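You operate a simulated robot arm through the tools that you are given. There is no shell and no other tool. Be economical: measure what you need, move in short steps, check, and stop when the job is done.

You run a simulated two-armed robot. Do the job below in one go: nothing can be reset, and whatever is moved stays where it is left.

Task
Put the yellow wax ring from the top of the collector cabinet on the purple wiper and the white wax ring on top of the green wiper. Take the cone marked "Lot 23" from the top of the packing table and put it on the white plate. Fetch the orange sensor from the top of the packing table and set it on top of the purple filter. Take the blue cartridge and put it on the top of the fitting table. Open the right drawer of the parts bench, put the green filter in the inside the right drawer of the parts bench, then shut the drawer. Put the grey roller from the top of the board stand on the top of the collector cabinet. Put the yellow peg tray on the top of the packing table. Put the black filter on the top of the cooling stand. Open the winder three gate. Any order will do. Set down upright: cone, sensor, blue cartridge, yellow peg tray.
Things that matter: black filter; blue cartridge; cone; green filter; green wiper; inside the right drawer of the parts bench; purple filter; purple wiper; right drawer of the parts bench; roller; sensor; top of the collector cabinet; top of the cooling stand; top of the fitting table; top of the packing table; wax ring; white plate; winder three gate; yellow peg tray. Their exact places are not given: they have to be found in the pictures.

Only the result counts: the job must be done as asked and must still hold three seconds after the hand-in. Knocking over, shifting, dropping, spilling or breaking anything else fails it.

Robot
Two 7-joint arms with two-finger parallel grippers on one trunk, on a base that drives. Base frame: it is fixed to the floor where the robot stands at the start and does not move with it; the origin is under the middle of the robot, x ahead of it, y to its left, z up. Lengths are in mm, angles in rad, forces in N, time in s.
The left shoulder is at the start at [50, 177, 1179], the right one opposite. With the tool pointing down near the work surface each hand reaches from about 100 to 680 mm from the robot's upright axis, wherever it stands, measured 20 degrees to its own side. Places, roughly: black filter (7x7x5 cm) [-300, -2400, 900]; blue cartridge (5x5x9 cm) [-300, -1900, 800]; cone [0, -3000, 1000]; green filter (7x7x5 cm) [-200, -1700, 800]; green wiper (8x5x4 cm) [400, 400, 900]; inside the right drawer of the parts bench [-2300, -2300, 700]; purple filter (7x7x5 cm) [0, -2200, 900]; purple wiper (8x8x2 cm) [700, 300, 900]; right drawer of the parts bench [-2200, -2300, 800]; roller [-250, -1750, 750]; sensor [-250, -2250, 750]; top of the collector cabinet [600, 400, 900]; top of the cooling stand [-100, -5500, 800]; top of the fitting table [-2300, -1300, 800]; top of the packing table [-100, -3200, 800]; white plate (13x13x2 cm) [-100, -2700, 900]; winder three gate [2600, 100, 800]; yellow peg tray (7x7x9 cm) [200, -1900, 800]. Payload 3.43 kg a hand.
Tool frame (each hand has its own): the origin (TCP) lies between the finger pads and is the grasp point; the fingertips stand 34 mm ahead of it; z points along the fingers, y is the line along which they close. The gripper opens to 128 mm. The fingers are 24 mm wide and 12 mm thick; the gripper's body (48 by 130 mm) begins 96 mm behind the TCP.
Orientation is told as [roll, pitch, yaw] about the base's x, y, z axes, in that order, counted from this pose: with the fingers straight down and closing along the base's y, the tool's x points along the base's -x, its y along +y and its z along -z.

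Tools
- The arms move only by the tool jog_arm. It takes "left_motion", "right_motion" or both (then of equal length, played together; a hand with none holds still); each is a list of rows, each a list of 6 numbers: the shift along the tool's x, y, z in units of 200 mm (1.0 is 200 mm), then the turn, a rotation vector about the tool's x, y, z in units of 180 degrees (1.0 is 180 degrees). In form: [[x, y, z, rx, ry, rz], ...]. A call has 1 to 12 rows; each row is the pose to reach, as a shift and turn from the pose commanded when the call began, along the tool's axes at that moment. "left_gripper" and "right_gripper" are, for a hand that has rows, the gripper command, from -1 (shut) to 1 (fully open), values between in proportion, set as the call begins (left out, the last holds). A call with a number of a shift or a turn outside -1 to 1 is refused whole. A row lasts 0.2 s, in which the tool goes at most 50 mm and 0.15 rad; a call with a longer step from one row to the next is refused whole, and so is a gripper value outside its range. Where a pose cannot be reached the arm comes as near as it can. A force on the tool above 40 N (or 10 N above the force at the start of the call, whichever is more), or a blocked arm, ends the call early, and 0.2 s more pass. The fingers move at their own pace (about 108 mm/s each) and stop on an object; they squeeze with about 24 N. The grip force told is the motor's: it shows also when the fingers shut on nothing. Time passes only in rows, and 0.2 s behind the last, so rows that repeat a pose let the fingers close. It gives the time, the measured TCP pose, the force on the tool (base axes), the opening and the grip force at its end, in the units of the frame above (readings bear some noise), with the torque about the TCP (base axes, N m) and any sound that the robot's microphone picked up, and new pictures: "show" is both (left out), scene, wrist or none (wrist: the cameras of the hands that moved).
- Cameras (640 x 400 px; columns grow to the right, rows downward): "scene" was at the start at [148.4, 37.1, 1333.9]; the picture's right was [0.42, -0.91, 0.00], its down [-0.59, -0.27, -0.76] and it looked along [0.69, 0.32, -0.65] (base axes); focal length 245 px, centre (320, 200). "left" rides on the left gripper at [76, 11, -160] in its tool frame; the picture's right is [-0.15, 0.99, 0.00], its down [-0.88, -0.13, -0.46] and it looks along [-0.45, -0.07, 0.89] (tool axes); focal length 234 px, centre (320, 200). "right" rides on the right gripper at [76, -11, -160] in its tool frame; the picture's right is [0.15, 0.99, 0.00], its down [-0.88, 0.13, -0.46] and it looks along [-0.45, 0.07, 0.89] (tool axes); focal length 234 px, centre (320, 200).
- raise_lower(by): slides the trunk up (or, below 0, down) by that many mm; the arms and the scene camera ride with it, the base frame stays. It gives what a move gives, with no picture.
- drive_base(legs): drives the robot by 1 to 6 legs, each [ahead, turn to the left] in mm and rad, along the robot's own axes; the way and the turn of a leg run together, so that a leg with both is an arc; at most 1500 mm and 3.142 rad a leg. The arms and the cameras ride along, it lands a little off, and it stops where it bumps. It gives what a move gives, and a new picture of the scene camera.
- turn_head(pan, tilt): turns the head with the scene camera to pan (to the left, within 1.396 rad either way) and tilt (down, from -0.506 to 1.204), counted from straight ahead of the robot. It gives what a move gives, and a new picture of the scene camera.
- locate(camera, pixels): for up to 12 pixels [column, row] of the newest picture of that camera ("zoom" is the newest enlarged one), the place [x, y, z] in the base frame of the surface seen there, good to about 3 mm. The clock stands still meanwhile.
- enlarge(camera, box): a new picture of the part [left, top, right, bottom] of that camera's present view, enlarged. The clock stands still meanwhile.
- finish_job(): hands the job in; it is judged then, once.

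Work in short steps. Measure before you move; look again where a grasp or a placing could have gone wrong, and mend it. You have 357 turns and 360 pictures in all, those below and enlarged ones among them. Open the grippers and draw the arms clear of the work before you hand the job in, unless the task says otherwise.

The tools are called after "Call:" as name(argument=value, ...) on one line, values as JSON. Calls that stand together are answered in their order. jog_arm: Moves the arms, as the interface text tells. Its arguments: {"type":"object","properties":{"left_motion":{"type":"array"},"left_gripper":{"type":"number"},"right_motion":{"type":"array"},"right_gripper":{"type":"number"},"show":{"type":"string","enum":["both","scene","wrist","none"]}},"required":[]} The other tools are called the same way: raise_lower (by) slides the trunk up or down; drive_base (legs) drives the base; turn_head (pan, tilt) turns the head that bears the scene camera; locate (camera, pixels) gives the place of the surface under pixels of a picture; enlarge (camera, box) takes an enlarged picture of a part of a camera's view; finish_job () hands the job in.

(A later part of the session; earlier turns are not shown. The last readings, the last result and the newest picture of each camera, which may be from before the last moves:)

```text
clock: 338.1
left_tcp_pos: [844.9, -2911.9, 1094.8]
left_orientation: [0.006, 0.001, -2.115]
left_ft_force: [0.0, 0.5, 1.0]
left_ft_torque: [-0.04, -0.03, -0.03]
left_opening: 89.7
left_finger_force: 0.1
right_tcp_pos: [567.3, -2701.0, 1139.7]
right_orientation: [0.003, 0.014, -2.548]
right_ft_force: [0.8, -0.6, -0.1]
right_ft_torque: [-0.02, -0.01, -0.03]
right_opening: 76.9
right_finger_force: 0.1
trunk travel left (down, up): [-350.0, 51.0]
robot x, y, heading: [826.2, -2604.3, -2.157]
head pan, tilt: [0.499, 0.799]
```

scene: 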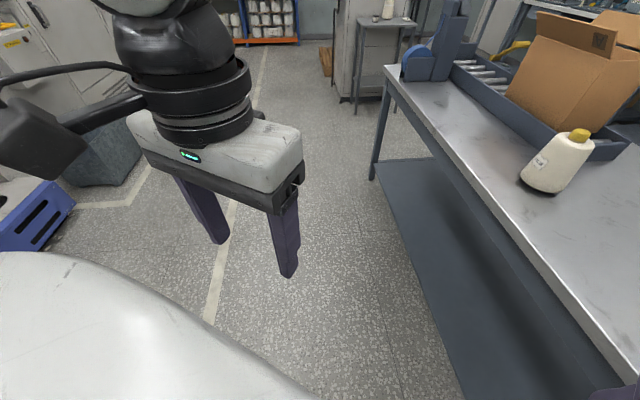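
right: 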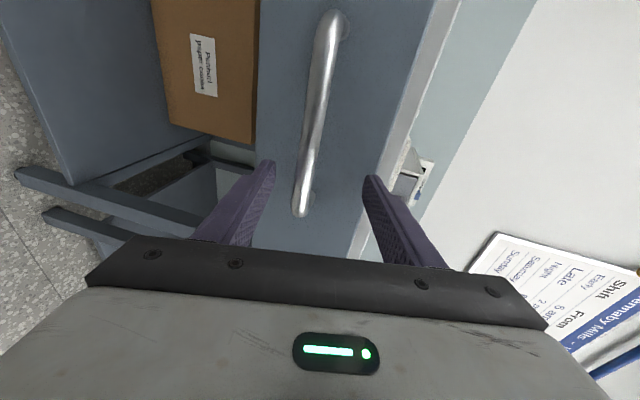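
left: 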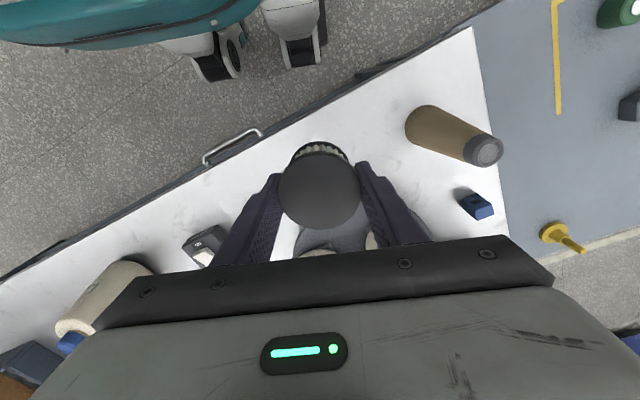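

Turning works here. I drive diagonally to about (555,−2800) and then turn to heading 2.8.

Call:
drive_base(legs=[[0, -0.36], [334, 0], [0, -0.966]])

Call:
turn_head(pan=0.3, tilt=0.8)

```text
clock: 340.5
left_tcp_pos: [665.6, -2954.6, 1096.9]
left_orientation: [-0.006, -0.009, -2.481]
left_ft_force: [-0.7, -0.4, 0.1]
left_ft_torque: [0.0, 0.01, 0.05]
left_opening: 89.7
left_finger_force: 0.1
right_tcp_pos: [481.2, -2658.0, 1141.1]
right_orientation: [-0.004, 0.015, -2.926]
right_ft_force: [0.0, 0.0, 1.0]
right_ft_torque: [0.02, -0.01, 0.02]
right_opening: 77.0
right_finger_force: 0.1
trunk travel left (down, up): [-350.0, 51.0]
robot x, y, heading: [748.6, -2660.2, -2.529]
head pan, tilt: [0.499, 0.799]
stopped in leg 2: the robot was blocked; the commanded pose is now the measured one
```

scene: 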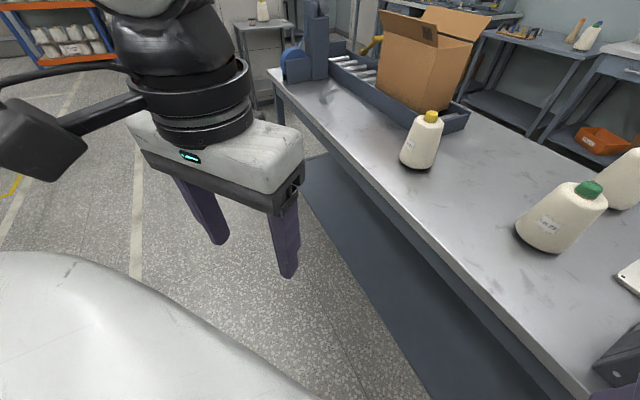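

```text
clock: 341.2
left_tcp_pos: [665.1, -2954.0, 1097.4]
left_orientation: [-0.004, -0.011, -2.483]
left_ft_force: [-0.1, -0.6, 0.1]
left_ft_torque: [-0.02, 0.01, -0.01]
left_opening: 89.7
left_finger_force: 0.1
right_tcp_pos: [481.0, -2658.3, 1140.5]
right_orientation: [-0.006, 0.014, -2.928]
right_ft_force: [0.3, 0.5, -0.3]
right_ft_torque: [-0.01, 0.02, -0.03]
right_opening: 77.0
right_finger_force: 0.0
trunk travel left (down, up): [-350.0, 51.0]
robot x, y, heading: [746.1, -2665.0, -2.532]
head pan, tilt: [0.3, 0.799]
```

scene: 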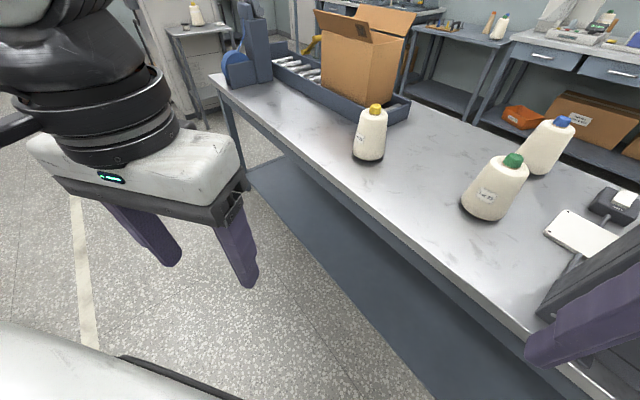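

Blocked again at (748,−2660). I look to the left/rear to see what stands near the base.

Call:
turn_head(pan=1.39, tilt=0.5)

Call:
locate(camera="scene", pixels=[[30, 330], [100, 250], [150, 220], [60, 280], [200, 250], [250, 260], [20, 250], [300, 200]])

```text
clock: 342.6
left_tcp_pos: [665.9, -2954.4, 1096.8]
left_orientation: [-0.002, -0.01, -2.481]
left_ft_force: [0.4, 0.3, 0.5]
left_ft_torque: [-0.03, 0.01, 0.0]
left_opening: 89.5
left_finger_force: 0.0
right_tcp_pos: [481.0, -2657.4, 1141.4]
right_orientation: [-0.005, 0.014, -2.925]
right_ft_force: [-0.3, -0.6, -0.1]
right_ft_torque: [-0.02, 0.01, 0.02]
right_opening: 76.9
right_finger_force: 0.0
trunk travel left (down, up): [-350.0, 51.0]
robot x, y, heading: [744.9, -2661.8, -2.527]
head pan, tilt: [1.389, 0.499]
```

scene: 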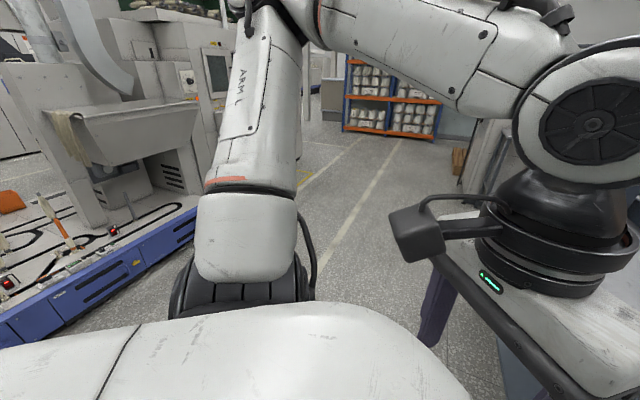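

```text
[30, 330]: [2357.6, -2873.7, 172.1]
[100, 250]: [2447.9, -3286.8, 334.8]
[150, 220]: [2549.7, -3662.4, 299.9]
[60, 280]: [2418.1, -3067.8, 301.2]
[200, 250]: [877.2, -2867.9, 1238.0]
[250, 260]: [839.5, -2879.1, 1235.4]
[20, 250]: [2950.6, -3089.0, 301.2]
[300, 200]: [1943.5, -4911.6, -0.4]
```

The machines are far away. I try straight forward 100 mm at this heading to probe.

Call:
drive_base(legs=[[60, 0]])

Call:
enlarge(camera="left", box=[0, 0, 640, 400])

```text
clock: 343.3
left_tcp_pos: [663.2, -2958.7, 1096.4]
left_orientation: [-0.005, -0.011, -2.481]
left_ft_force: [0.0, -0.1, 0.0]
left_ft_torque: [0.01, 0.03, -0.05]
left_opening: 89.7
left_finger_force: 0.0
right_tcp_pos: [479.2, -2662.7, 1142.4]
right_orientation: [-0.009, 0.019, -2.931]
right_ft_force: [0.2, 0.0, 0.0]
right_ft_torque: [-0.02, -0.01, 0.01]
right_opening: 76.6
right_finger_force: 0.1
trunk travel left (down, up): [-350.0, 51.0]
robot x, y, heading: [745.7, -2670.7, -2.537]
head pan, tilt: [1.389, 0.499]
stopped in leg 1: the robot was blocked; the commanded pose is now the measured one
```

scene: 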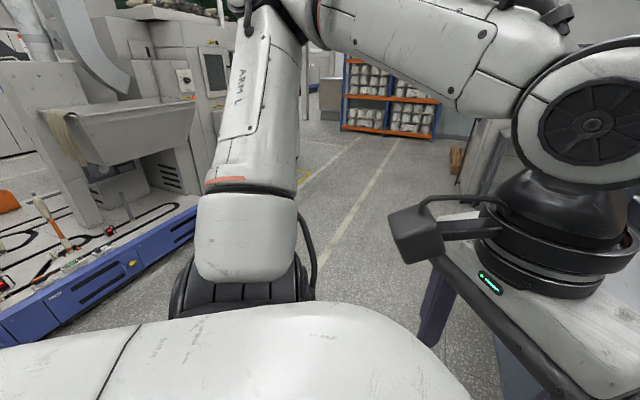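

```text
1.00 times, centred on (320, 200) of left
```

zoom: 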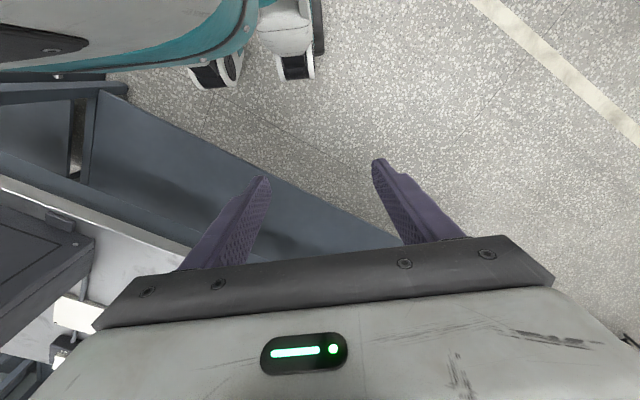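

At the picture's upper left some table structure is close to the base's front-right; I locate it against the caster.

Call:
locate(camera="zoom", pixels=[[20, 85], [60, 88], [105, 80], [125, 90], [70, 130], [215, 80], [295, 70], [10, 70], [60, 72], [200, 160]])

```text
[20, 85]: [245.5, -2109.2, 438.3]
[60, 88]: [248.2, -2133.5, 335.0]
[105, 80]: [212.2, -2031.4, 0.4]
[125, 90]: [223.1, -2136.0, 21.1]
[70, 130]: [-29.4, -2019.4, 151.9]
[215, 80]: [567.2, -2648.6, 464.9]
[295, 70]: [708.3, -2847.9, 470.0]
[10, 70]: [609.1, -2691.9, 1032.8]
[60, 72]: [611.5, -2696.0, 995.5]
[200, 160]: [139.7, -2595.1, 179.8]
```

No external object seems to match; perhaps the head and left arm interfere. I turn the head straight and retry.

Call:
turn_head(pan=0.0, tilt=0.8)

Call:
drive_base(legs=[[100, 0]])

```text
clock: 344.9
left_tcp_pos: [663.1, -2957.1, 1097.4]
left_orientation: [-0.006, -0.017, -2.483]
left_ft_force: [0.0, 0.8, 0.0]
left_ft_torque: [-0.03, -0.03, 0.01]
left_opening: 89.6
left_finger_force: 0.2
right_tcp_pos: [480.9, -2660.3, 1141.1]
right_orientation: [-0.01, 0.02, -2.932]
right_ft_force: [-0.2, 0.2, -0.1]
right_ft_torque: [-0.04, 0.0, 0.01]
right_opening: 76.7
right_finger_force: 0.0
trunk travel left (down, up): [-350.0, 51.0]
robot x, y, heading: [744.4, -2672.0, -2.535]
head pan, tilt: [0.0, 0.799]
```

scene: 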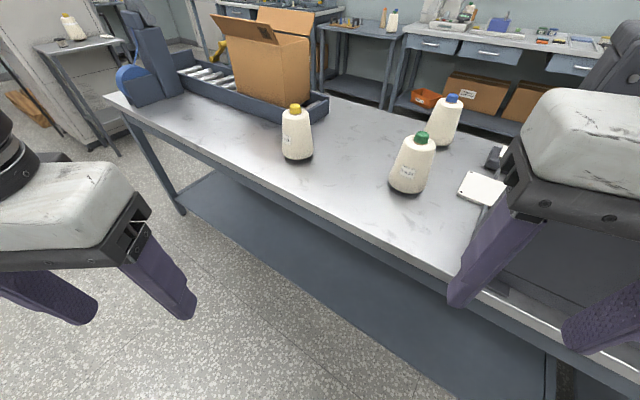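

```text
clock: 345.6
left_tcp_pos: [661.4, -2962.7, 1097.2]
left_orientation: [-0.01, -0.016, -2.483]
left_ft_force: [0.0, 0.2, -0.1]
left_ft_torque: [-0.02, 0.0, 0.01]
left_opening: 89.5
left_finger_force: 0.0
right_tcp_pos: [476.5, -2666.2, 1141.6]
right_orientation: [-0.013, 0.026, -2.938]
right_ft_force: [0.3, 0.5, 0.1]
right_ft_torque: [0.0, 0.04, 0.03]
right_opening: 77.0
right_finger_force: 0.0
trunk travel left (down, up): [-350.0, 51.0]
robot x, y, heading: [742.0, -2670.1, -2.538]
head pan, tilt: [0.0, 0.799]
stopped in leg 1: the robot was blocked; the commanded pose is now the measured one
```

scene: 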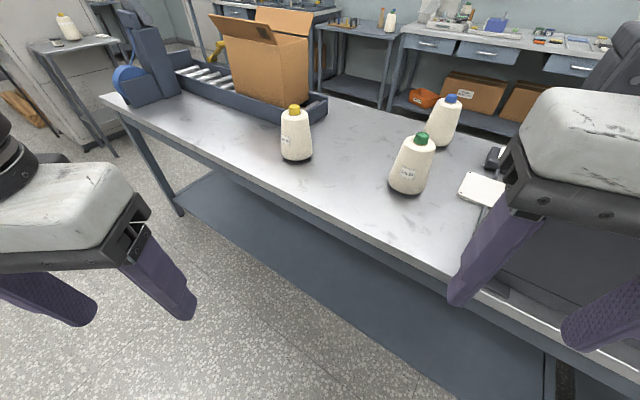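

The geometry suggests the right wheel meets something low near (595,−2440). I back off and go around: south first, then in toward the table.

Call:
drive_base(legs=[[-100, 0], [0, 0.967], [282, 0], [0, -1.912]])

```text
clock: 355.3
left_tcp_pos: [531.3, -2999.1, 1095.2]
left_orientation: [0.006, 0.003, 2.882]
left_ft_force: [0.0, -0.8, 0.0]
left_ft_torque: [0.02, -0.01, 0.03]
left_opening: 89.5
left_finger_force: 0.0
right_tcp_pos: [653.3, -2670.8, 1134.8]
right_orientation: [-0.01, 0.049, 2.427]
right_ft_force: [-0.3, -0.4, 0.0]
right_ft_torque: [0.03, 0.04, -0.02]
right_opening: 76.6
right_finger_force: 0.0
trunk travel left (down, up): [-350.0, 51.0]
robot x, y, heading: [819.6, -2899.6, 2.828]
head pan, tilt: [0.0, 0.799]
```

scene: 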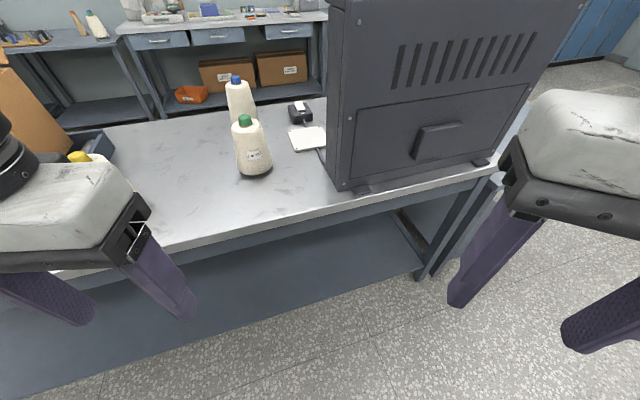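

Free now. I drive forward 285 mm to the working pose.

Call:
drive_base(legs=[[285, 0]])

```text
clock: 357.3
left_tcp_pos: [258.1, -2910.2, 1094.6]
left_orientation: [0.004, 0.001, 2.884]
left_ft_force: [0.4, 0.8, -0.4]
left_ft_torque: [-0.03, -0.04, 0.03]
left_opening: 89.5
left_finger_force: 0.1
right_tcp_pos: [382.7, -2582.9, 1135.7]
right_orientation: [-0.011, 0.048, 2.43]
right_ft_force: [-0.5, 0.5, -0.2]
right_ft_torque: [-0.01, -0.02, 0.0]
right_opening: 76.7
right_finger_force: 0.0
trunk travel left (down, up): [-350.0, 51.0]
robot x, y, heading: [546.1, -2808.1, 2.828]
head pan, tilt: [0.0, 0.799]
```

scene: 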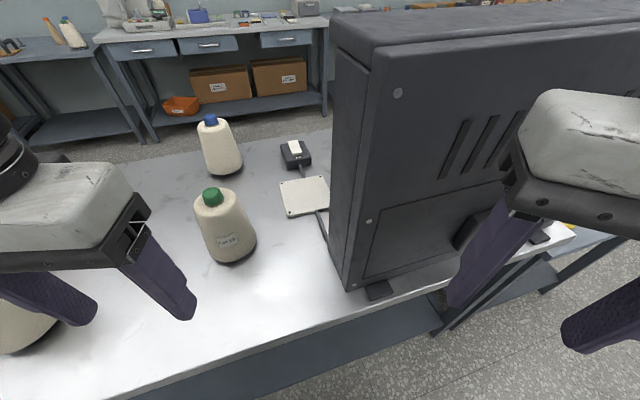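

Good pose. I measure the cone's cap and the plate's corners.

Call:
locate(camera="scene", pixels=[[212, 192], [205, 198], [221, 198], [212, 204], [281, 183], [324, 178], [331, 205], [289, 216], [305, 197], [240, 262], [196, 215], [240, 205]])

Call:
enlarge(camera="scene", box=[180, 160, 340, 280])

```text
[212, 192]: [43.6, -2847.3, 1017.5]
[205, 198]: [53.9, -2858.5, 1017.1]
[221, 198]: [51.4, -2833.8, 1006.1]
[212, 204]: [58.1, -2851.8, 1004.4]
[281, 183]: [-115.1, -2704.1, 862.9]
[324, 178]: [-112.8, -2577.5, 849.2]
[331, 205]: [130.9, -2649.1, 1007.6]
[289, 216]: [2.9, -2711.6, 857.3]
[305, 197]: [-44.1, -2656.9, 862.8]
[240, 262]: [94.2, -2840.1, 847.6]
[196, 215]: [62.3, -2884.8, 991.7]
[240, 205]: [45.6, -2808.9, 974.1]
```

```text
3.33 times, centred on (260, 220) of scene
```

zoom: 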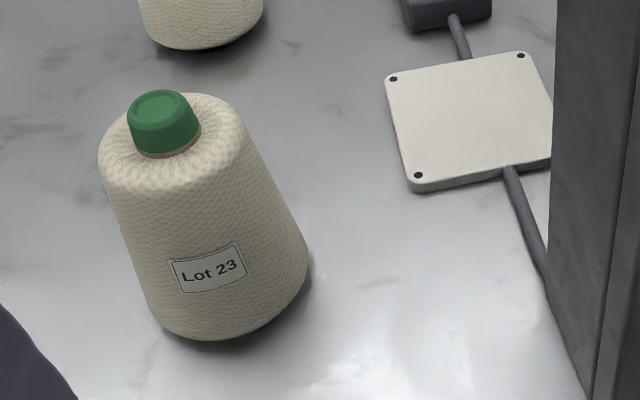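

I locate the plate's corner dots and cone outline in the zoomed image.

Call:
locate(camera="zoom", pixels=[[393, 79], [521, 56], [418, 175], [470, 120], [100, 160], [238, 120], [163, 100], [150, 300], [303, 270], [210, 335], [115, 215], [262, 190]])

```text
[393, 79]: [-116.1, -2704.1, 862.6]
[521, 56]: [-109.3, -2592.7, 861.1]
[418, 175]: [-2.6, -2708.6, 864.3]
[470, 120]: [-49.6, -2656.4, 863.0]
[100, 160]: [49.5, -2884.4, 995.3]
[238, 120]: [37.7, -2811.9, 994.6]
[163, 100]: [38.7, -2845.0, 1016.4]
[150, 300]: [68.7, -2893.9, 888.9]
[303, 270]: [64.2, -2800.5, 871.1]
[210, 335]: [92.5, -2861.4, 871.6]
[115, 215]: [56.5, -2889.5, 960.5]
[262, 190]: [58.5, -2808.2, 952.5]
```

Cone axis (43,−2848), shoulder z≈995 radius 36, plate centre (−56,−2650). I bring the left hand, opened to 112 mm and tilted 0.35, to a pregrasp above the cone.

Call:
jog_arm(left_motion=[[-0.18, -0.005, 0.02, 0, -0.022, 0], [-0.36, -0.01, 0.04, 0, -0.044, 0], [-0.54, -0.016, 0.07, 0, -0.067, 0], [-0.72, -0.022, 0.1, 0, -0.089, 0], [-0.897, -0.027, 0.133, 0, -0.111, 0], [-0.897, -0.027, 0.133, 0, -0.111, 0]], left_gripper=0.75, show="wrist")

```text
clock: 358.7
left_tcp_pos: [86.4, -2859.7, 1065.7]
left_orientation: [0.005, -0.349, 2.882]
left_ft_force: [-0.2, 0.1, -0.5]
left_ft_torque: [0.0, 0.03, 0.02]
left_opening: 112.0
left_finger_force: 0.1
right_tcp_pos: [382.0, -2584.0, 1135.9]
right_orientation: [-0.01, 0.048, 2.43]
right_ft_force: [-0.3, 0.1, 0.4]
right_ft_torque: [0.01, 0.01, 0.01]
right_opening: 76.8
right_finger_force: 0.0
trunk travel left (down, up): [-350.0, 51.0]
robot x, y, heading: [547.8, -2809.2, 2.821]
head pan, tilt: [0.0, 0.799]
```

left: 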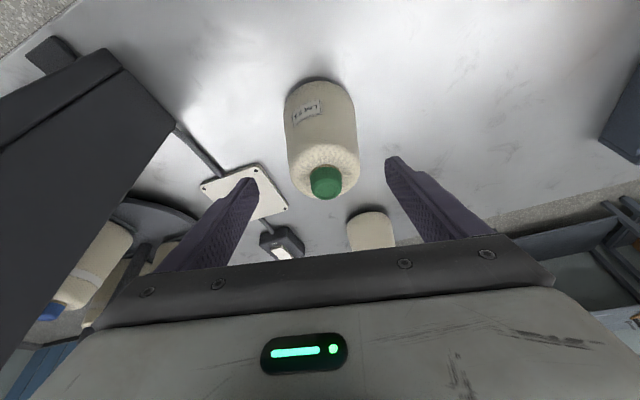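

Cone is centred between the fingers. I advance 110 mm along the tool axis.

Call:
jog_arm(left_motion=[[0, 0, 0.15, 0, 0, 0], [0, 0, 0.3, 0, 0, 0], [0, 0, 0.43, 0, 0, 0], [0, 0, 0.53, 0, 0, 0], [0, 0, 0.53, 0, 0, 0]], show="wrist")

```text
clock: 359.9
left_tcp_pos: [53.0, -2849.8, 966.5]
left_orientation: [0.005, -0.349, 2.882]
left_ft_force: [0.6, -0.4, -0.4]
left_ft_torque: [-0.03, -0.04, -0.01]
left_opening: 111.8
left_finger_force: 0.1
right_tcp_pos: [382.6, -2583.3, 1135.3]
right_orientation: [-0.01, 0.048, 2.43]
right_ft_force: [0.7, 0.3, 0.0]
right_ft_torque: [0.02, 0.01, -0.03]
right_opening: 77.0
right_finger_force: 0.1
trunk travel left (down, up): [-350.0, 51.0]
robot x, y, heading: [546.8, -2809.6, 2.828]
head pan, tilt: [0.0, 0.799]
```

left: 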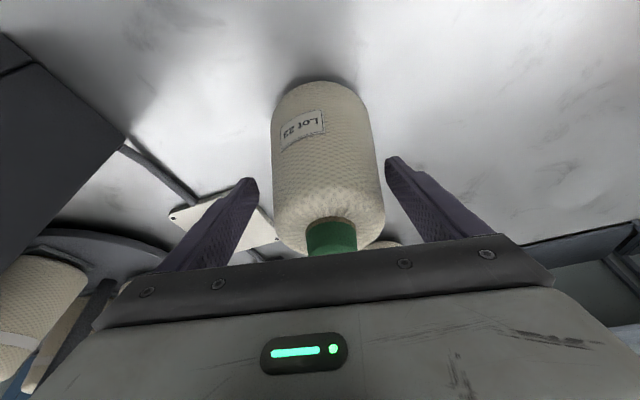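

I shift 4 mm to centre and close.

Call:
jog_arm(left_motion=[[0, 0.01, 0, 0, 0, 0], [0, 0.02, 0, 0, 0, 0], [0, 0.02, 0, 0, 0, 0]], show="none")

Call:
jog_arm(left_motion=[[0, 0, 0, 0, 0, 0], [0, 0, 0, 0, 0, 0], [0, 0, 0, 0, 0, 0], [0, 0, 0, 0, 0, 0]], left_gripper=-1, show="wrist")

```text
clock: 360.7
left_tcp_pos: [52.2, -2854.3, 968.0]
left_orientation: [0.006, -0.348, 2.881]
left_ft_force: [-0.2, 0.1, 0.3]
left_ft_torque: [-0.01, 0.03, 0.04]
left_opening: 112.0
left_finger_force: 0.1
right_tcp_pos: [382.7, -2583.2, 1134.9]
right_orientation: [-0.011, 0.047, 2.429]
right_ft_force: [-0.9, 0.4, 0.1]
right_ft_torque: [0.0, -0.04, 0.01]
right_opening: 76.8
right_finger_force: 0.1
trunk travel left (down, up): [-350.0, 51.0]
robot x, y, heading: [544.5, -2810.3, 2.825]
head pan, tilt: [0.0, 0.799]
```

```text
clock: 361.7
left_tcp_pos: [51.7, -2853.7, 967.4]
left_orientation: [0.005, -0.347, 2.881]
left_ft_force: [2.2, 0.1, 0.2]
left_ft_torque: [-0.05, -0.03, 0.02]
left_opening: 91.2
left_finger_force: 23.7
right_tcp_pos: [381.9, -2583.4, 1134.8]
right_orientation: [-0.011, 0.045, 2.429]
right_ft_force: [-0.5, 0.2, -0.2]
right_ft_torque: [0.02, 0.02, 0.01]
right_opening: 76.9
right_finger_force: 0.1
trunk travel left (down, up): [-350.0, 51.0]
robot x, y, heading: [549.0, -2809.1, 2.832]
head pan, tilt: [0.0, 0.799]
```

left: 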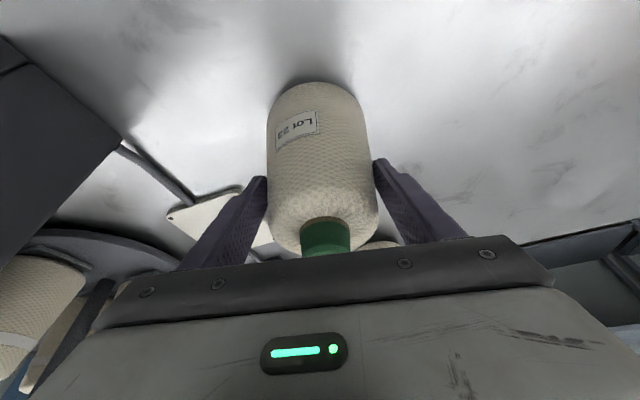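

Gripped at 91 mm. I lift 40 mm and check.

Call:
jog_arm(left_motion=[[-0.02, 0, -0.06, 0, 0, 0], [-0.044, 0, -0.12, 0, 0, 0], [-0.068, 0, -0.188, 0, 0, 0], [-0.068, 0, -0.188, 0, 0, 0]], show="both")

```text
clock: 362.7
left_tcp_pos: [50.2, -2854.3, 1007.3]
left_orientation: [0.006, -0.348, 2.883]
left_ft_force: [0.7, 0.0, -3.0]
left_ft_torque: [0.02, -0.01, 0.02]
left_opening: 90.9
left_finger_force: 24.3
right_tcp_pos: [381.6, -2583.9, 1134.1]
right_orientation: [-0.008, 0.046, 2.428]
right_ft_force: [0.0, -0.4, -0.2]
right_ft_torque: [0.05, 0.02, 0.0]
right_opening: 76.9
right_finger_force: 0.0
trunk travel left (down, up): [-350.0, 51.0]
robot x, y, heading: [547.7, -2810.3, 2.823]
head pan, tilt: [0.0, 0.799]
```

scene: 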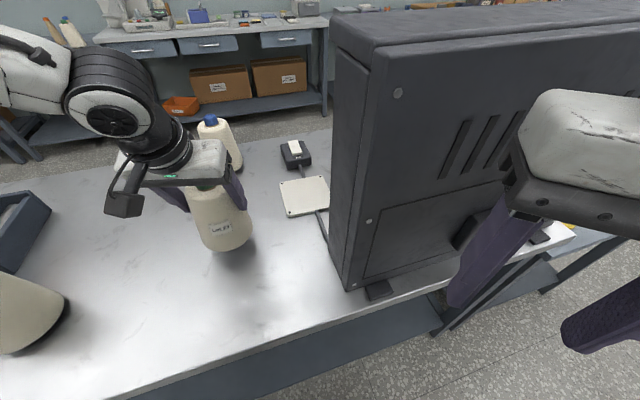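
left: 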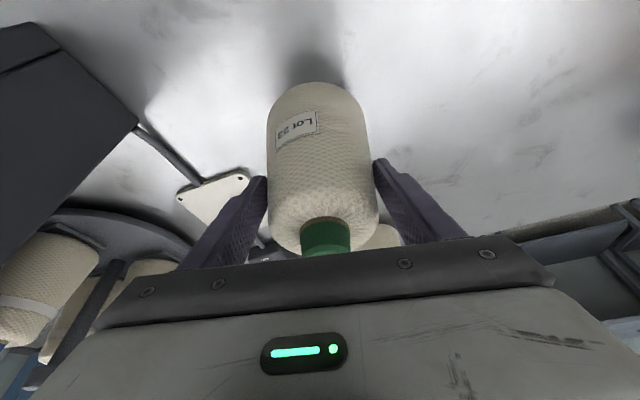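

The cone hangs upright. I extend outward with it to radius ~614 from the robot's axis, raising a little.

Call:
jog_arm(left_motion=[[-0.11, 0.039, 0.0, 0, 0, 0], [-0.22, 0.078, 0.0, 0, 0, 0], [-0.33, 0.117, 0.01, 0, 0, 0], [-0.45, 0.156, 0.015, 0, 0, 0], [-0.568, 0.194, 0.02, 0, 0, 0], [-0.568, 0.194, 0.02, 0, 0, 0]], show="none")

```text
clock: 364.1
left_tcp_pos: [-64.0, -2864.0, 1042.2]
left_orientation: [0.007, -0.347, 2.881]
left_ft_force: [0.2, 0.4, -3.0]
left_ft_torque: [-0.01, -0.03, 0.06]
left_opening: 90.9
left_finger_force: 24.5
right_tcp_pos: [382.3, -2582.2, 1135.4]
right_orientation: [-0.011, 0.047, 2.431]
right_ft_force: [-0.2, 0.4, -0.7]
right_ft_torque: [0.0, 0.01, -0.01]
right_opening: 76.7
right_finger_force: 0.1
trunk travel left (down, up): [-350.0, 51.0]
robot x, y, heading: [546.5, -2810.5, 2.825]
head pan, tilt: [0.0, 0.799]
```

Reached. I turn the base right 0.345, swinging the cone toward the plate.

Call:
drive_base(legs=[[0, -0.2]])

```text
clock: 365.3
left_tcp_pos: [-61.0, -2739.4, 1042.6]
left_orientation: [0.006, -0.349, 2.681]
left_ft_force: [0.0, 0.0, -3.4]
left_ft_torque: [-0.04, -0.01, 0.0]
left_opening: 91.2
left_finger_force: 24.0
right_tcp_pos: [431.9, -2553.8, 1134.0]
right_orientation: [-0.012, 0.048, 2.228]
right_ft_force: [-0.1, 0.1, 0.8]
right_ft_torque: [-0.02, 0.01, 0.03]
right_opening: 76.9
right_finger_force: 0.1
trunk travel left (down, up): [-350.0, 51.0]
robot x, y, heading: [544.4, -2809.5, 2.626]
head pan, tilt: [0.0, 0.799]
```

scene: 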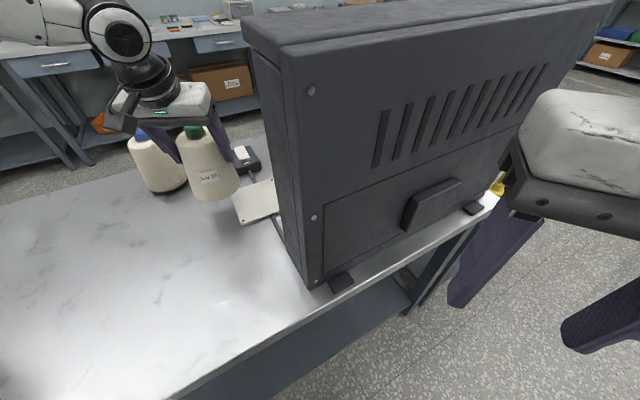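

Clear. Continue turning −0.145.

Call:
drive_base(legs=[[0, -0.145]])

Call:
turn_head(pan=0.4, tilt=0.75)

```text
clock: 366.3
left_tcp_pos: [-45.3, -2653.5, 1041.3]
left_orientation: [0.005, -0.348, 2.535]
left_ft_force: [0.0, -0.5, -4.1]
left_ft_torque: [-0.03, 0.01, 0.05]
left_opening: 90.9
left_finger_force: 24.3
right_tcp_pos: [468.2, -2540.9, 1135.1]
right_orientation: [-0.012, 0.05, 2.083]
right_ft_force: [0.7, 0.8, -0.7]
right_ft_torque: [-0.01, 0.0, 0.02]
right_opening: 76.8
right_finger_force: 0.1
trunk travel left (down, up): [-350.0, 51.0]
robot x, y, heading: [549.2, -2810.6, 2.481]
head pan, tilt: [0.0, 0.799]
```

scene: 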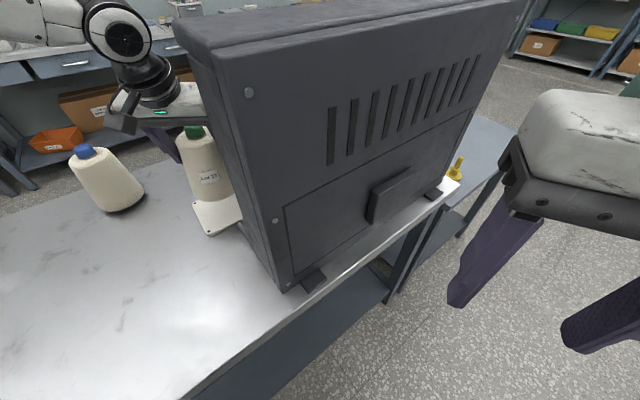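

```text
clock: 367.1
left_tcp_pos: [-44.9, -2652.8, 1042.9]
left_orientation: [0.003, -0.347, 2.537]
left_ft_force: [-0.3, -0.2, -3.7]
left_ft_torque: [0.0, -0.02, 0.01]
left_opening: 90.9
left_finger_force: 24.6
right_tcp_pos: [467.8, -2541.2, 1134.5]
right_orientation: [-0.008, 0.048, 2.084]
right_ft_force: [-0.9, 0.1, -0.3]
right_ft_torque: [0.0, -0.02, 0.01]
right_opening: 76.9
right_finger_force: 0.2
trunk travel left (down, up): [-350.0, 51.0]
robot x, y, heading: [547.4, -2808.5, 2.48]
head pan, tilt: [0.4, 0.75]
```

scene: 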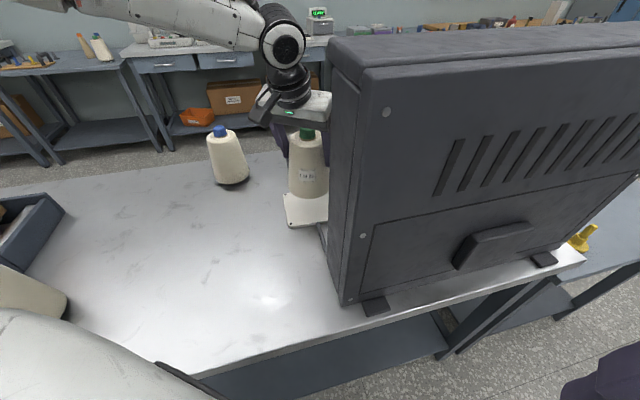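

I check the cone's actual axis and its tilt now.

Call:
enlarge(camera="scene", box=[260, 110, 350, 240])

```text
3.08 times, centred on (305, 175) of scene
```

zoom: 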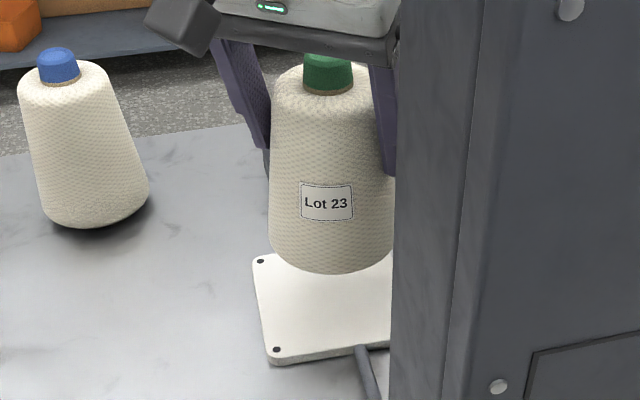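

Call:
locate(camera="zoom", pixels=[[328, 80], [305, 80], [350, 80], [272, 240], [330, 265], [392, 240], [274, 160], [261, 261], [277, 349], [328, 170]])

```text
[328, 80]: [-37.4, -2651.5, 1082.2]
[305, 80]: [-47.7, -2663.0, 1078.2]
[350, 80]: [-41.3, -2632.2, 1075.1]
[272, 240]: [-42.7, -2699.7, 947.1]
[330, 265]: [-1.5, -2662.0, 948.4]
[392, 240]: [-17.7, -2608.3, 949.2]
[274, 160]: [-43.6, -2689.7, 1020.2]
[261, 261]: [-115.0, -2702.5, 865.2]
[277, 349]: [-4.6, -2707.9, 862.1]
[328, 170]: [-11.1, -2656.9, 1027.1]
```

Cone is vertical, axis ≈(−51,−2650). I lower 55 mm with a 5 mm forward correction.

Call:
jog_arm(left_motion=[[0.02, 0.005, 0.08, 0, 0, 0], [0.04, 0.01, 0.16, 0, 0, 0], [0.06, 0.014, 0.22, 0, 0, 0], [0.0745, 0.014, 0.2655, 0, 0, 0], [0.0745, 0.014, 0.2655, 0, 0, 0]], show="none")

Call:
jog_arm(left_motion=[[0.005, 0, 0.014, 0, 0, 0], [0.01, 0, 0.028, 0, 0, 0], [0.0115, 0, 0.033, 0, 0, 0], [0.0115, 0, 0.033, 0, 0, 0]], show="scene")

```text
clock: 368.4
left_tcp_pos: [-51.5, -2654.2, 986.3]
left_orientation: [0.005, -0.347, 2.537]
left_ft_force: [0.3, 0.2, -3.5]
left_ft_torque: [-0.03, -0.05, -0.01]
left_opening: 90.7
left_finger_force: 23.5
right_tcp_pos: [468.2, -2541.4, 1134.8]
right_orientation: [-0.01, 0.049, 2.084]
right_ft_force: [0.2, -0.1, 0.1]
right_ft_torque: [0.01, 0.02, -0.01]
right_opening: 77.0
right_finger_force: 0.1
trunk travel left (down, up): [-350.0, 51.0]
robot x, y, heading: [546.9, -2806.3, 2.482]
head pan, tilt: [0.4, 0.75]
```

```text
clock: 369.4
left_tcp_pos: [-51.3, -2653.0, 980.6]
left_orientation: [0.004, -0.348, 2.535]
left_ft_force: [0.3, -1.0, -2.9]
left_ft_torque: [-0.05, -0.02, 0.01]
left_opening: 91.0
left_finger_force: 23.0
right_tcp_pos: [467.8, -2540.8, 1134.7]
right_orientation: [-0.01, 0.047, 2.084]
right_ft_force: [0.1, 0.6, 0.1]
right_ft_torque: [0.0, -0.04, -0.01]
right_opening: 77.0
right_finger_force: 0.0
trunk travel left (down, up): [-350.0, 51.0]
robot x, y, heading: [549.4, -2809.9, 2.485]
head pan, tilt: [0.4, 0.75]
```

scene: 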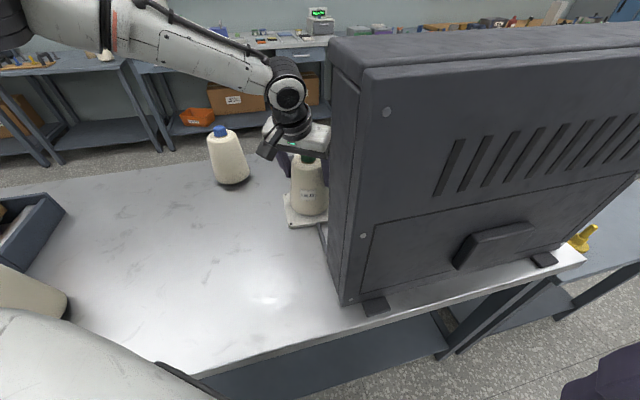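

I creep 2–4 mm more until contact.

Call:
jog_arm(left_motion=[[0.0035, 0, 0.0094, 0, 0, 0], [0.0068, 0, 0.0188, 0, 0, 0], [0.0068, 0, 0.0188, 0, 0, 0]], show="none")

```text
clock: 370.1
left_tcp_pos: [-50.7, -2654.3, 980.2]
left_orientation: [0.005, -0.353, 2.536]
left_ft_force: [-1.4, -3.2, 18.3]
left_ft_torque: [-0.77, 0.04, -0.04]
left_opening: 90.9
left_finger_force: 23.9
right_tcp_pos: [469.6, -2541.3, 1134.7]
right_orientation: [-0.012, 0.045, 2.086]
right_ft_force: [1.4, -0.2, 0.6]
right_ft_torque: [0.0, 0.01, -0.01]
right_opening: 76.7
right_finger_force: 0.0
trunk travel left (down, up): [-350.0, 51.0]
robot x, y, heading: [547.4, -2808.5, 2.484]
head pan, tilt: [0.4, 0.75]
```

Contact (18 N). I ease up 1.5 mm, open, and withdraw along the tool axis.

Call:
jog_arm(left_motion=[[-0.0026, 0, -0.007, 0, 0, 0], [-0.0026, 0, -0.007, 0, 0, 0]], show="none")

Call:
jog_arm(left_motion=[[0, 0, 0, 0, 0, 0], [0, 0, 0, 0, 0, 0]], left_gripper=0.75, show="none")

Call:
jog_arm(left_motion=[[0, 0, -0.15, 0, 0, 0], [0, 0, -0.35, 0, 0, 0], [0, 0, -0.55, 0, 0, 0], [0, 0, -0.7, 0, 0, 0]], show="both")

```text
clock: 370.8
left_tcp_pos: [-50.9, -2653.7, 980.4]
left_orientation: [0.005, -0.351, 2.536]
left_ft_force: [-5.3, 0.7, 16.2]
left_ft_torque: [-0.19, 0.83, 0.01]
left_opening: 90.9
left_finger_force: 23.9
right_tcp_pos: [470.1, -2541.5, 1135.0]
right_orientation: [-0.011, 0.048, 2.084]
right_ft_force: [-0.4, 1.0, -0.2]
right_ft_torque: [0.0, 0.0, 0.02]
right_opening: 76.8
right_finger_force: 0.0
trunk travel left (down, up): [-350.0, 51.0]
robot x, y, heading: [550.1, -2807.4, 2.486]
head pan, tilt: [0.4, 0.75]
```

```text
clock: 371.4
left_tcp_pos: [-50.3, -2654.7, 978.0]
left_orientation: [0.006, -0.346, 2.536]
left_ft_force: [0.6, 0.5, -0.2]
left_ft_torque: [0.02, 0.02, 0.05]
left_opening: 112.2
left_finger_force: 0.1
right_tcp_pos: [467.6, -2541.4, 1134.8]
right_orientation: [-0.011, 0.047, 2.083]
right_ft_force: [-0.7, 0.5, 0.5]
right_ft_torque: [-0.02, 0.0, 0.03]
right_opening: 76.9
right_finger_force: 0.0
trunk travel left (down, up): [-350.0, 51.0]
robot x, y, heading: [547.2, -2807.5, 2.481]
head pan, tilt: [0.4, 0.75]
```

```text
clock: 372.4
left_tcp_pos: [-9.8, -2677.8, 1109.2]
left_orientation: [0.004, -0.346, 2.535]
left_ft_force: [0.5, 0.2, 0.1]
left_ft_torque: [0.04, 0.0, 0.01]
left_opening: 112.1
left_finger_force: 0.0
right_tcp_pos: [468.9, -2540.7, 1135.0]
right_orientation: [-0.013, 0.047, 2.084]
right_ft_force: [1.3, -0.3, 0.2]
right_ft_torque: [0.01, -0.03, 0.01]
right_opening: 76.8
right_finger_force: 0.0
trunk travel left (down, up): [-350.0, 51.0]
robot x, y, heading: [541.7, -2805.4, 2.482]
head pan, tilt: [0.4, 0.75]
```

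scene: 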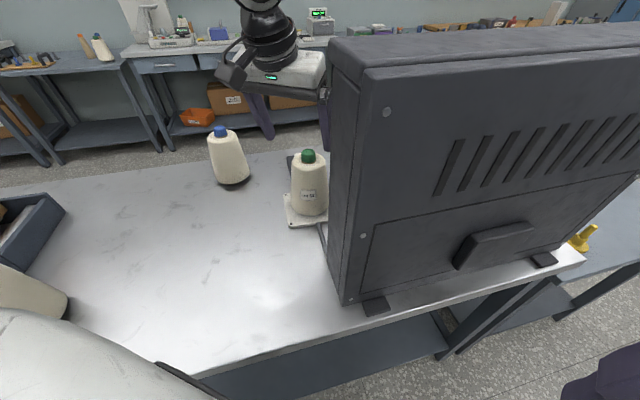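
left: 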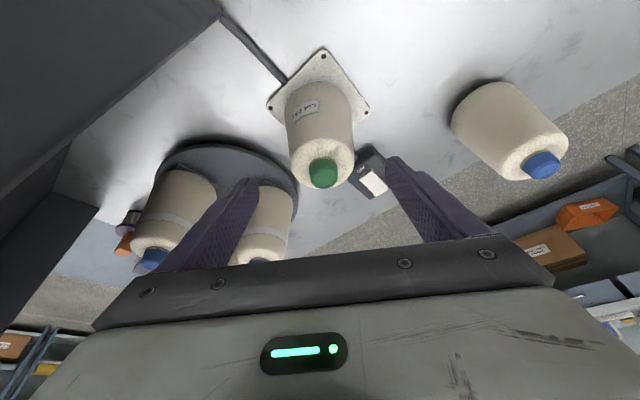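

The Lot 23 cone stands on the plate. I swing the arm back by turning left 0.345 and tuck it.

Call:
drive_base(legs=[[0, 0.345]])

Call:
jog_arm(left_motion=[[0.16, 0, 0.0, 0, 0.02, 0], [0.34, 0, -0.05, 0, 0.044, 0], [0.52, 0, -0.1, 0, 0.067, 0], [0.7, 0, -0.15, 0, 0.089, 0], [0.88, 0, -0.2, 0, 0.111, 0], [0.98, 0, -0.25, 0, 0.111, 0]], show="none")

```text
clock: 373.8
left_tcp_pos: [-22.6, -2879.1, 1110.0]
left_orientation: [0.002, -0.349, 2.883]
left_ft_force: [0.0, -0.2, 0.9]
left_ft_torque: [0.03, 0.02, 0.0]
left_opening: 111.8
left_finger_force: 0.0
right_tcp_pos: [382.6, -2583.6, 1135.2]
right_orientation: [-0.011, 0.047, 2.432]
right_ft_force: [0.6, -1.0, 1.4]
right_ft_torque: [-0.01, 0.04, 0.01]
right_opening: 76.9
right_finger_force: 0.1
trunk travel left (down, up): [-350.0, 51.0]
robot x, y, heading: [549.5, -2808.9, 2.829]
head pan, tilt: [0.4, 0.75]
```

scene: 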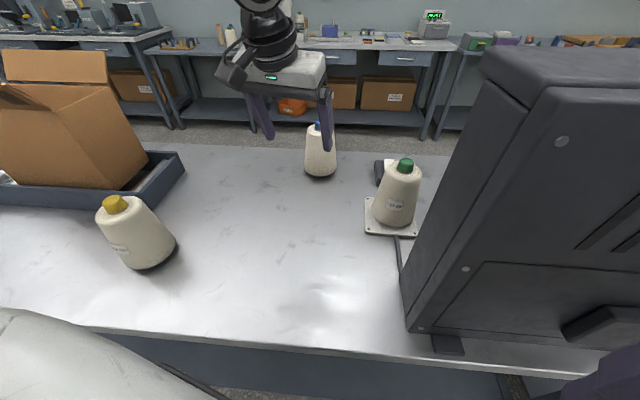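

```text
clock: 375.2
left_tcp_pos: [174.9, -2929.2, 1090.4]
left_orientation: [0.003, 0.0, 2.885]
left_ft_force: [-0.1, 0.1, -0.1]
left_ft_torque: [0.01, -0.01, -0.03]
left_opening: 112.0
left_finger_force: 0.0
right_tcp_pos: [382.4, -2583.1, 1135.3]
right_orientation: [-0.01, 0.046, 2.431]
right_ft_force: [0.2, 1.1, -0.1]
right_ft_torque: [0.01, -0.01, 0.0]
right_opening: 77.0
right_finger_force: 0.0
trunk travel left (down, up): [-350.0, 51.0]
robot x, y, heading: [547.3, -2807.3, 2.828]
head pan, tilt: [0.4, 0.75]
```

Next the yellow peg tray on the board stand's east side. I drive to about (600,−1735), keeping well clear of the trouble spot.

Call:
drive_base(legs=[[-300, 0], [0, -1.257], [1165, 0], [0, 1.571], [225, 0]])

Call:
turn_head(pan=0.35, tilt=0.85)

```text
clock: 390.8
left_tcp_pos: [287.6, -1953.8, 1091.5]
left_orientation: [0.001, 0.002, 3.14]
left_ft_force: [0.1, -0.2, -0.5]
left_ft_torque: [-0.01, 0.01, -0.01]
left_opening: 112.1
left_finger_force: 0.1
right_tcp_pos: [403.6, -1568.1, 1135.0]
right_orientation: [-0.011, 0.047, 2.685]
right_ft_force: [-0.3, -0.9, -0.9]
right_ft_torque: [0.01, 0.01, 0.04]
right_opening: 76.7
right_finger_force: 0.1
trunk travel left (down, up): [-350.0, 51.0]
robot x, y, heading: [619.5, -1743.7, 3.082]
head pan, tilt: [0.4, 0.75]
```

scene: 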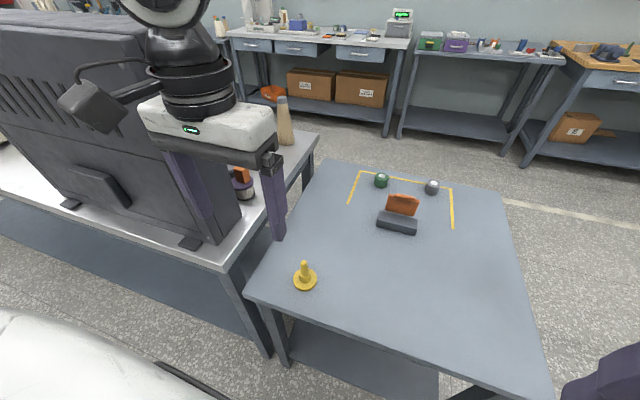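

```text
clock: 391.5
left_tcp_pos: [287.4, -1952.9, 1090.5]
left_orientation: [0.003, 0.0, 3.138]
left_ft_force: [-0.4, 0.8, 0.4]
left_ft_torque: [-0.01, 0.02, -0.01]
left_opening: 111.6
left_finger_force: 0.0
right_tcp_pos: [404.1, -1566.7, 1135.5]
right_orientation: [-0.011, 0.05, 2.685]
right_ft_force: [0.1, 0.7, 0.2]
right_ft_torque: [0.04, 0.02, -0.02]
right_opening: 76.5
right_finger_force: 0.1
trunk travel left (down, up): [-350.0, 51.0]
robot x, y, heading: [618.8, -1745.5, 3.078]
head pan, tilt: [0.351, 0.85]
```

scene: 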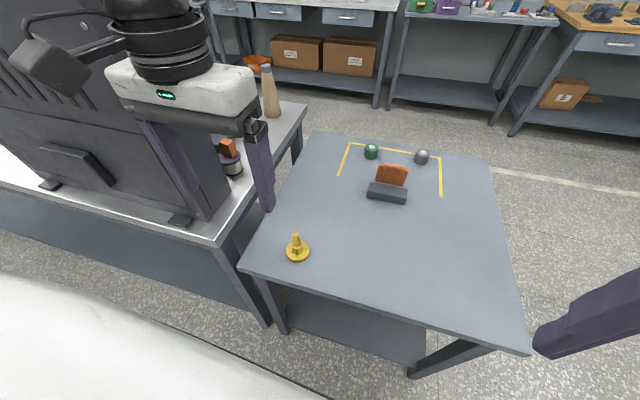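

The peg tray is at (297,248). I enlarge and measure.

Call:
enlarge(camera="scene", box=[265, 220, 330, 270])

```text
8.00 times, centred on (298, 245) of scene
```

zoom: 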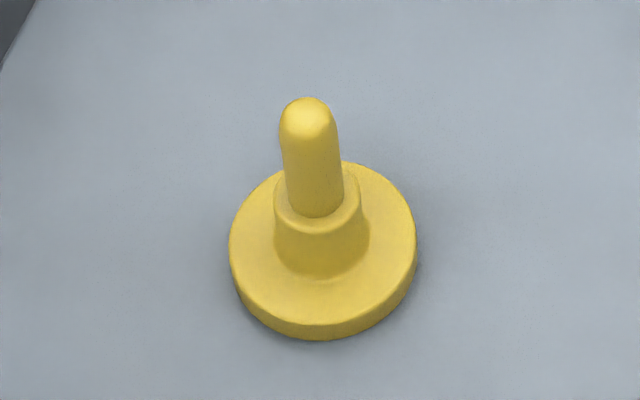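

Call:
locate(camera="zoom", pixels=[[308, 105], [283, 150], [340, 150], [315, 190], [232, 240], [415, 235], [320, 320], [370, 170], [275, 230], [366, 230], [320, 370], [345, 165]])

```text
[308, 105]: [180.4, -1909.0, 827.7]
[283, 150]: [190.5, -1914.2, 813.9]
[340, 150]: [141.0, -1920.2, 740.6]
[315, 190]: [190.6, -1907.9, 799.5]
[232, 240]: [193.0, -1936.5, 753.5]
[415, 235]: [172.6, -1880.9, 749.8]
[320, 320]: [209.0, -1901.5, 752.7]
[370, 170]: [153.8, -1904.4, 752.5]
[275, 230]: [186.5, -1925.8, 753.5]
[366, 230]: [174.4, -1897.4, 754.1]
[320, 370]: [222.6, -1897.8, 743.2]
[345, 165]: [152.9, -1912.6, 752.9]
```

Peg: centre (181,−1909), ~18 mm thick, top 828; base disk 58 mm. I lower the trunk 100 mm and bring the left hand above the peg.

Call:
raise_lower(by=-100)

Call:
jog_arm(left_motion=[[-0.13, -0.055, 0.1, 0, 0, 0], [-0.27, -0.11, 0.25, 0, 0, 0], [-0.4, -0.165, 0.4, 0, 0, 0], [-0.53, -0.22, 0.5, 0, 0, 0], [-0.53, -0.22, 0.6, 0, 0, 0], [-0.53, -0.22, 0.6, 0, 0, 0]], left_gripper=-0.1, show="wrist")

```text
clock: 392.8
left_tcp_pos: [287.4, -1952.5, 990.6]
left_orientation: [0.004, 0.002, 3.138]
left_ft_force: [0.6, 0.1, 0.0]
left_ft_torque: [0.01, -0.01, 0.04]
left_opening: 112.0
left_finger_force: 0.1
right_tcp_pos: [404.0, -1566.3, 1035.3]
right_orientation: [-0.009, 0.047, 2.685]
right_ft_force: [-0.4, -0.2, 0.4]
right_ft_torque: [0.03, 0.02, 0.01]
right_opening: 76.8
right_finger_force: 0.1
trunk travel left (down, up): [-250.0, 151.0]
robot x, y, heading: [617.6, -1744.1, 3.083]
head pan, tilt: [0.351, 0.85]
```

```text
clock: 394.2
left_tcp_pos: [182.4, -1908.3, 869.8]
left_orientation: [0.005, 0.003, 3.138]
left_ft_force: [0.4, 0.1, 0.0]
left_ft_torque: [0.0, -0.02, -0.02]
left_opening: 57.8
left_finger_force: 0.0
right_tcp_pos: [403.4, -1567.4, 1035.8]
right_orientation: [-0.01, 0.048, 2.685]
right_ft_force: [-0.7, 0.6, -0.3]
right_ft_torque: [-0.02, 0.01, -0.02]
right_opening: 77.0
right_finger_force: 0.1
trunk travel left (down, up): [-250.0, 151.0]
robot x, y, heading: [620.1, -1744.6, 3.083]
head pan, tilt: [0.351, 0.85]
```

left: 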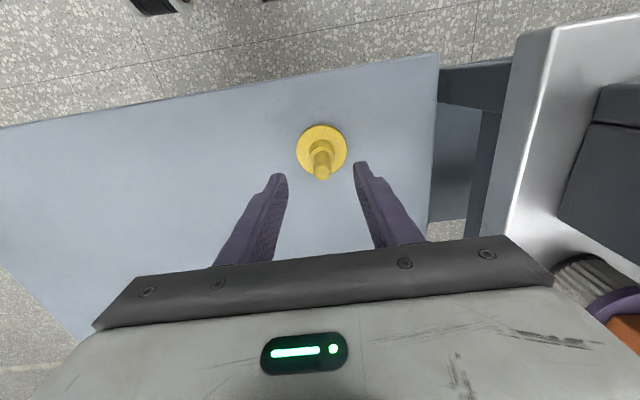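

Peg is centred between the fingers. I descend to z≈828 and close.

Call:
jog_arm(left_motion=[[0, 0, 0.1, 0, 0, 0], [0, 0, 0.21, 0, 0, 0], [0, 0, 0.21, 0, 0, 0]], show="wrist")

```text
clock: 395.0
left_tcp_pos: [183.8, -1910.4, 828.8]
left_orientation: [0.004, 0.001, 3.139]
left_ft_force: [0.6, -0.1, 0.3]
left_ft_torque: [0.01, -0.01, 0.0]
left_opening: 57.6
left_finger_force: 0.1
right_tcp_pos: [405.2, -1565.7, 1035.0]
right_orientation: [-0.011, 0.045, 2.685]
right_ft_force: [0.4, -0.1, 0.1]
right_ft_torque: [-0.04, 0.01, 0.02]
right_opening: 77.0
right_finger_force: 0.0
trunk travel left (down, up): [-250.0, 151.0]
robot x, y, heading: [621.2, -1746.8, 3.082]
head pan, tilt: [0.351, 0.85]
```

left: 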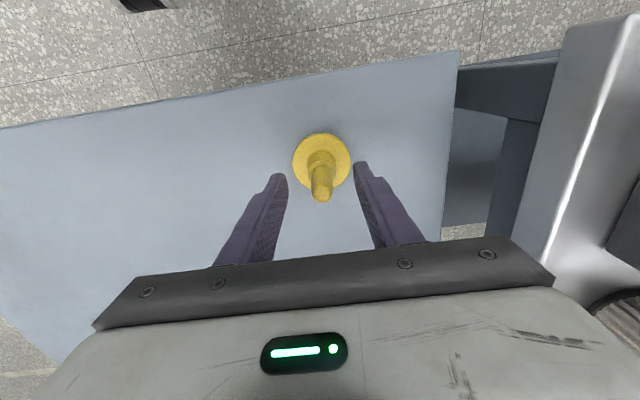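

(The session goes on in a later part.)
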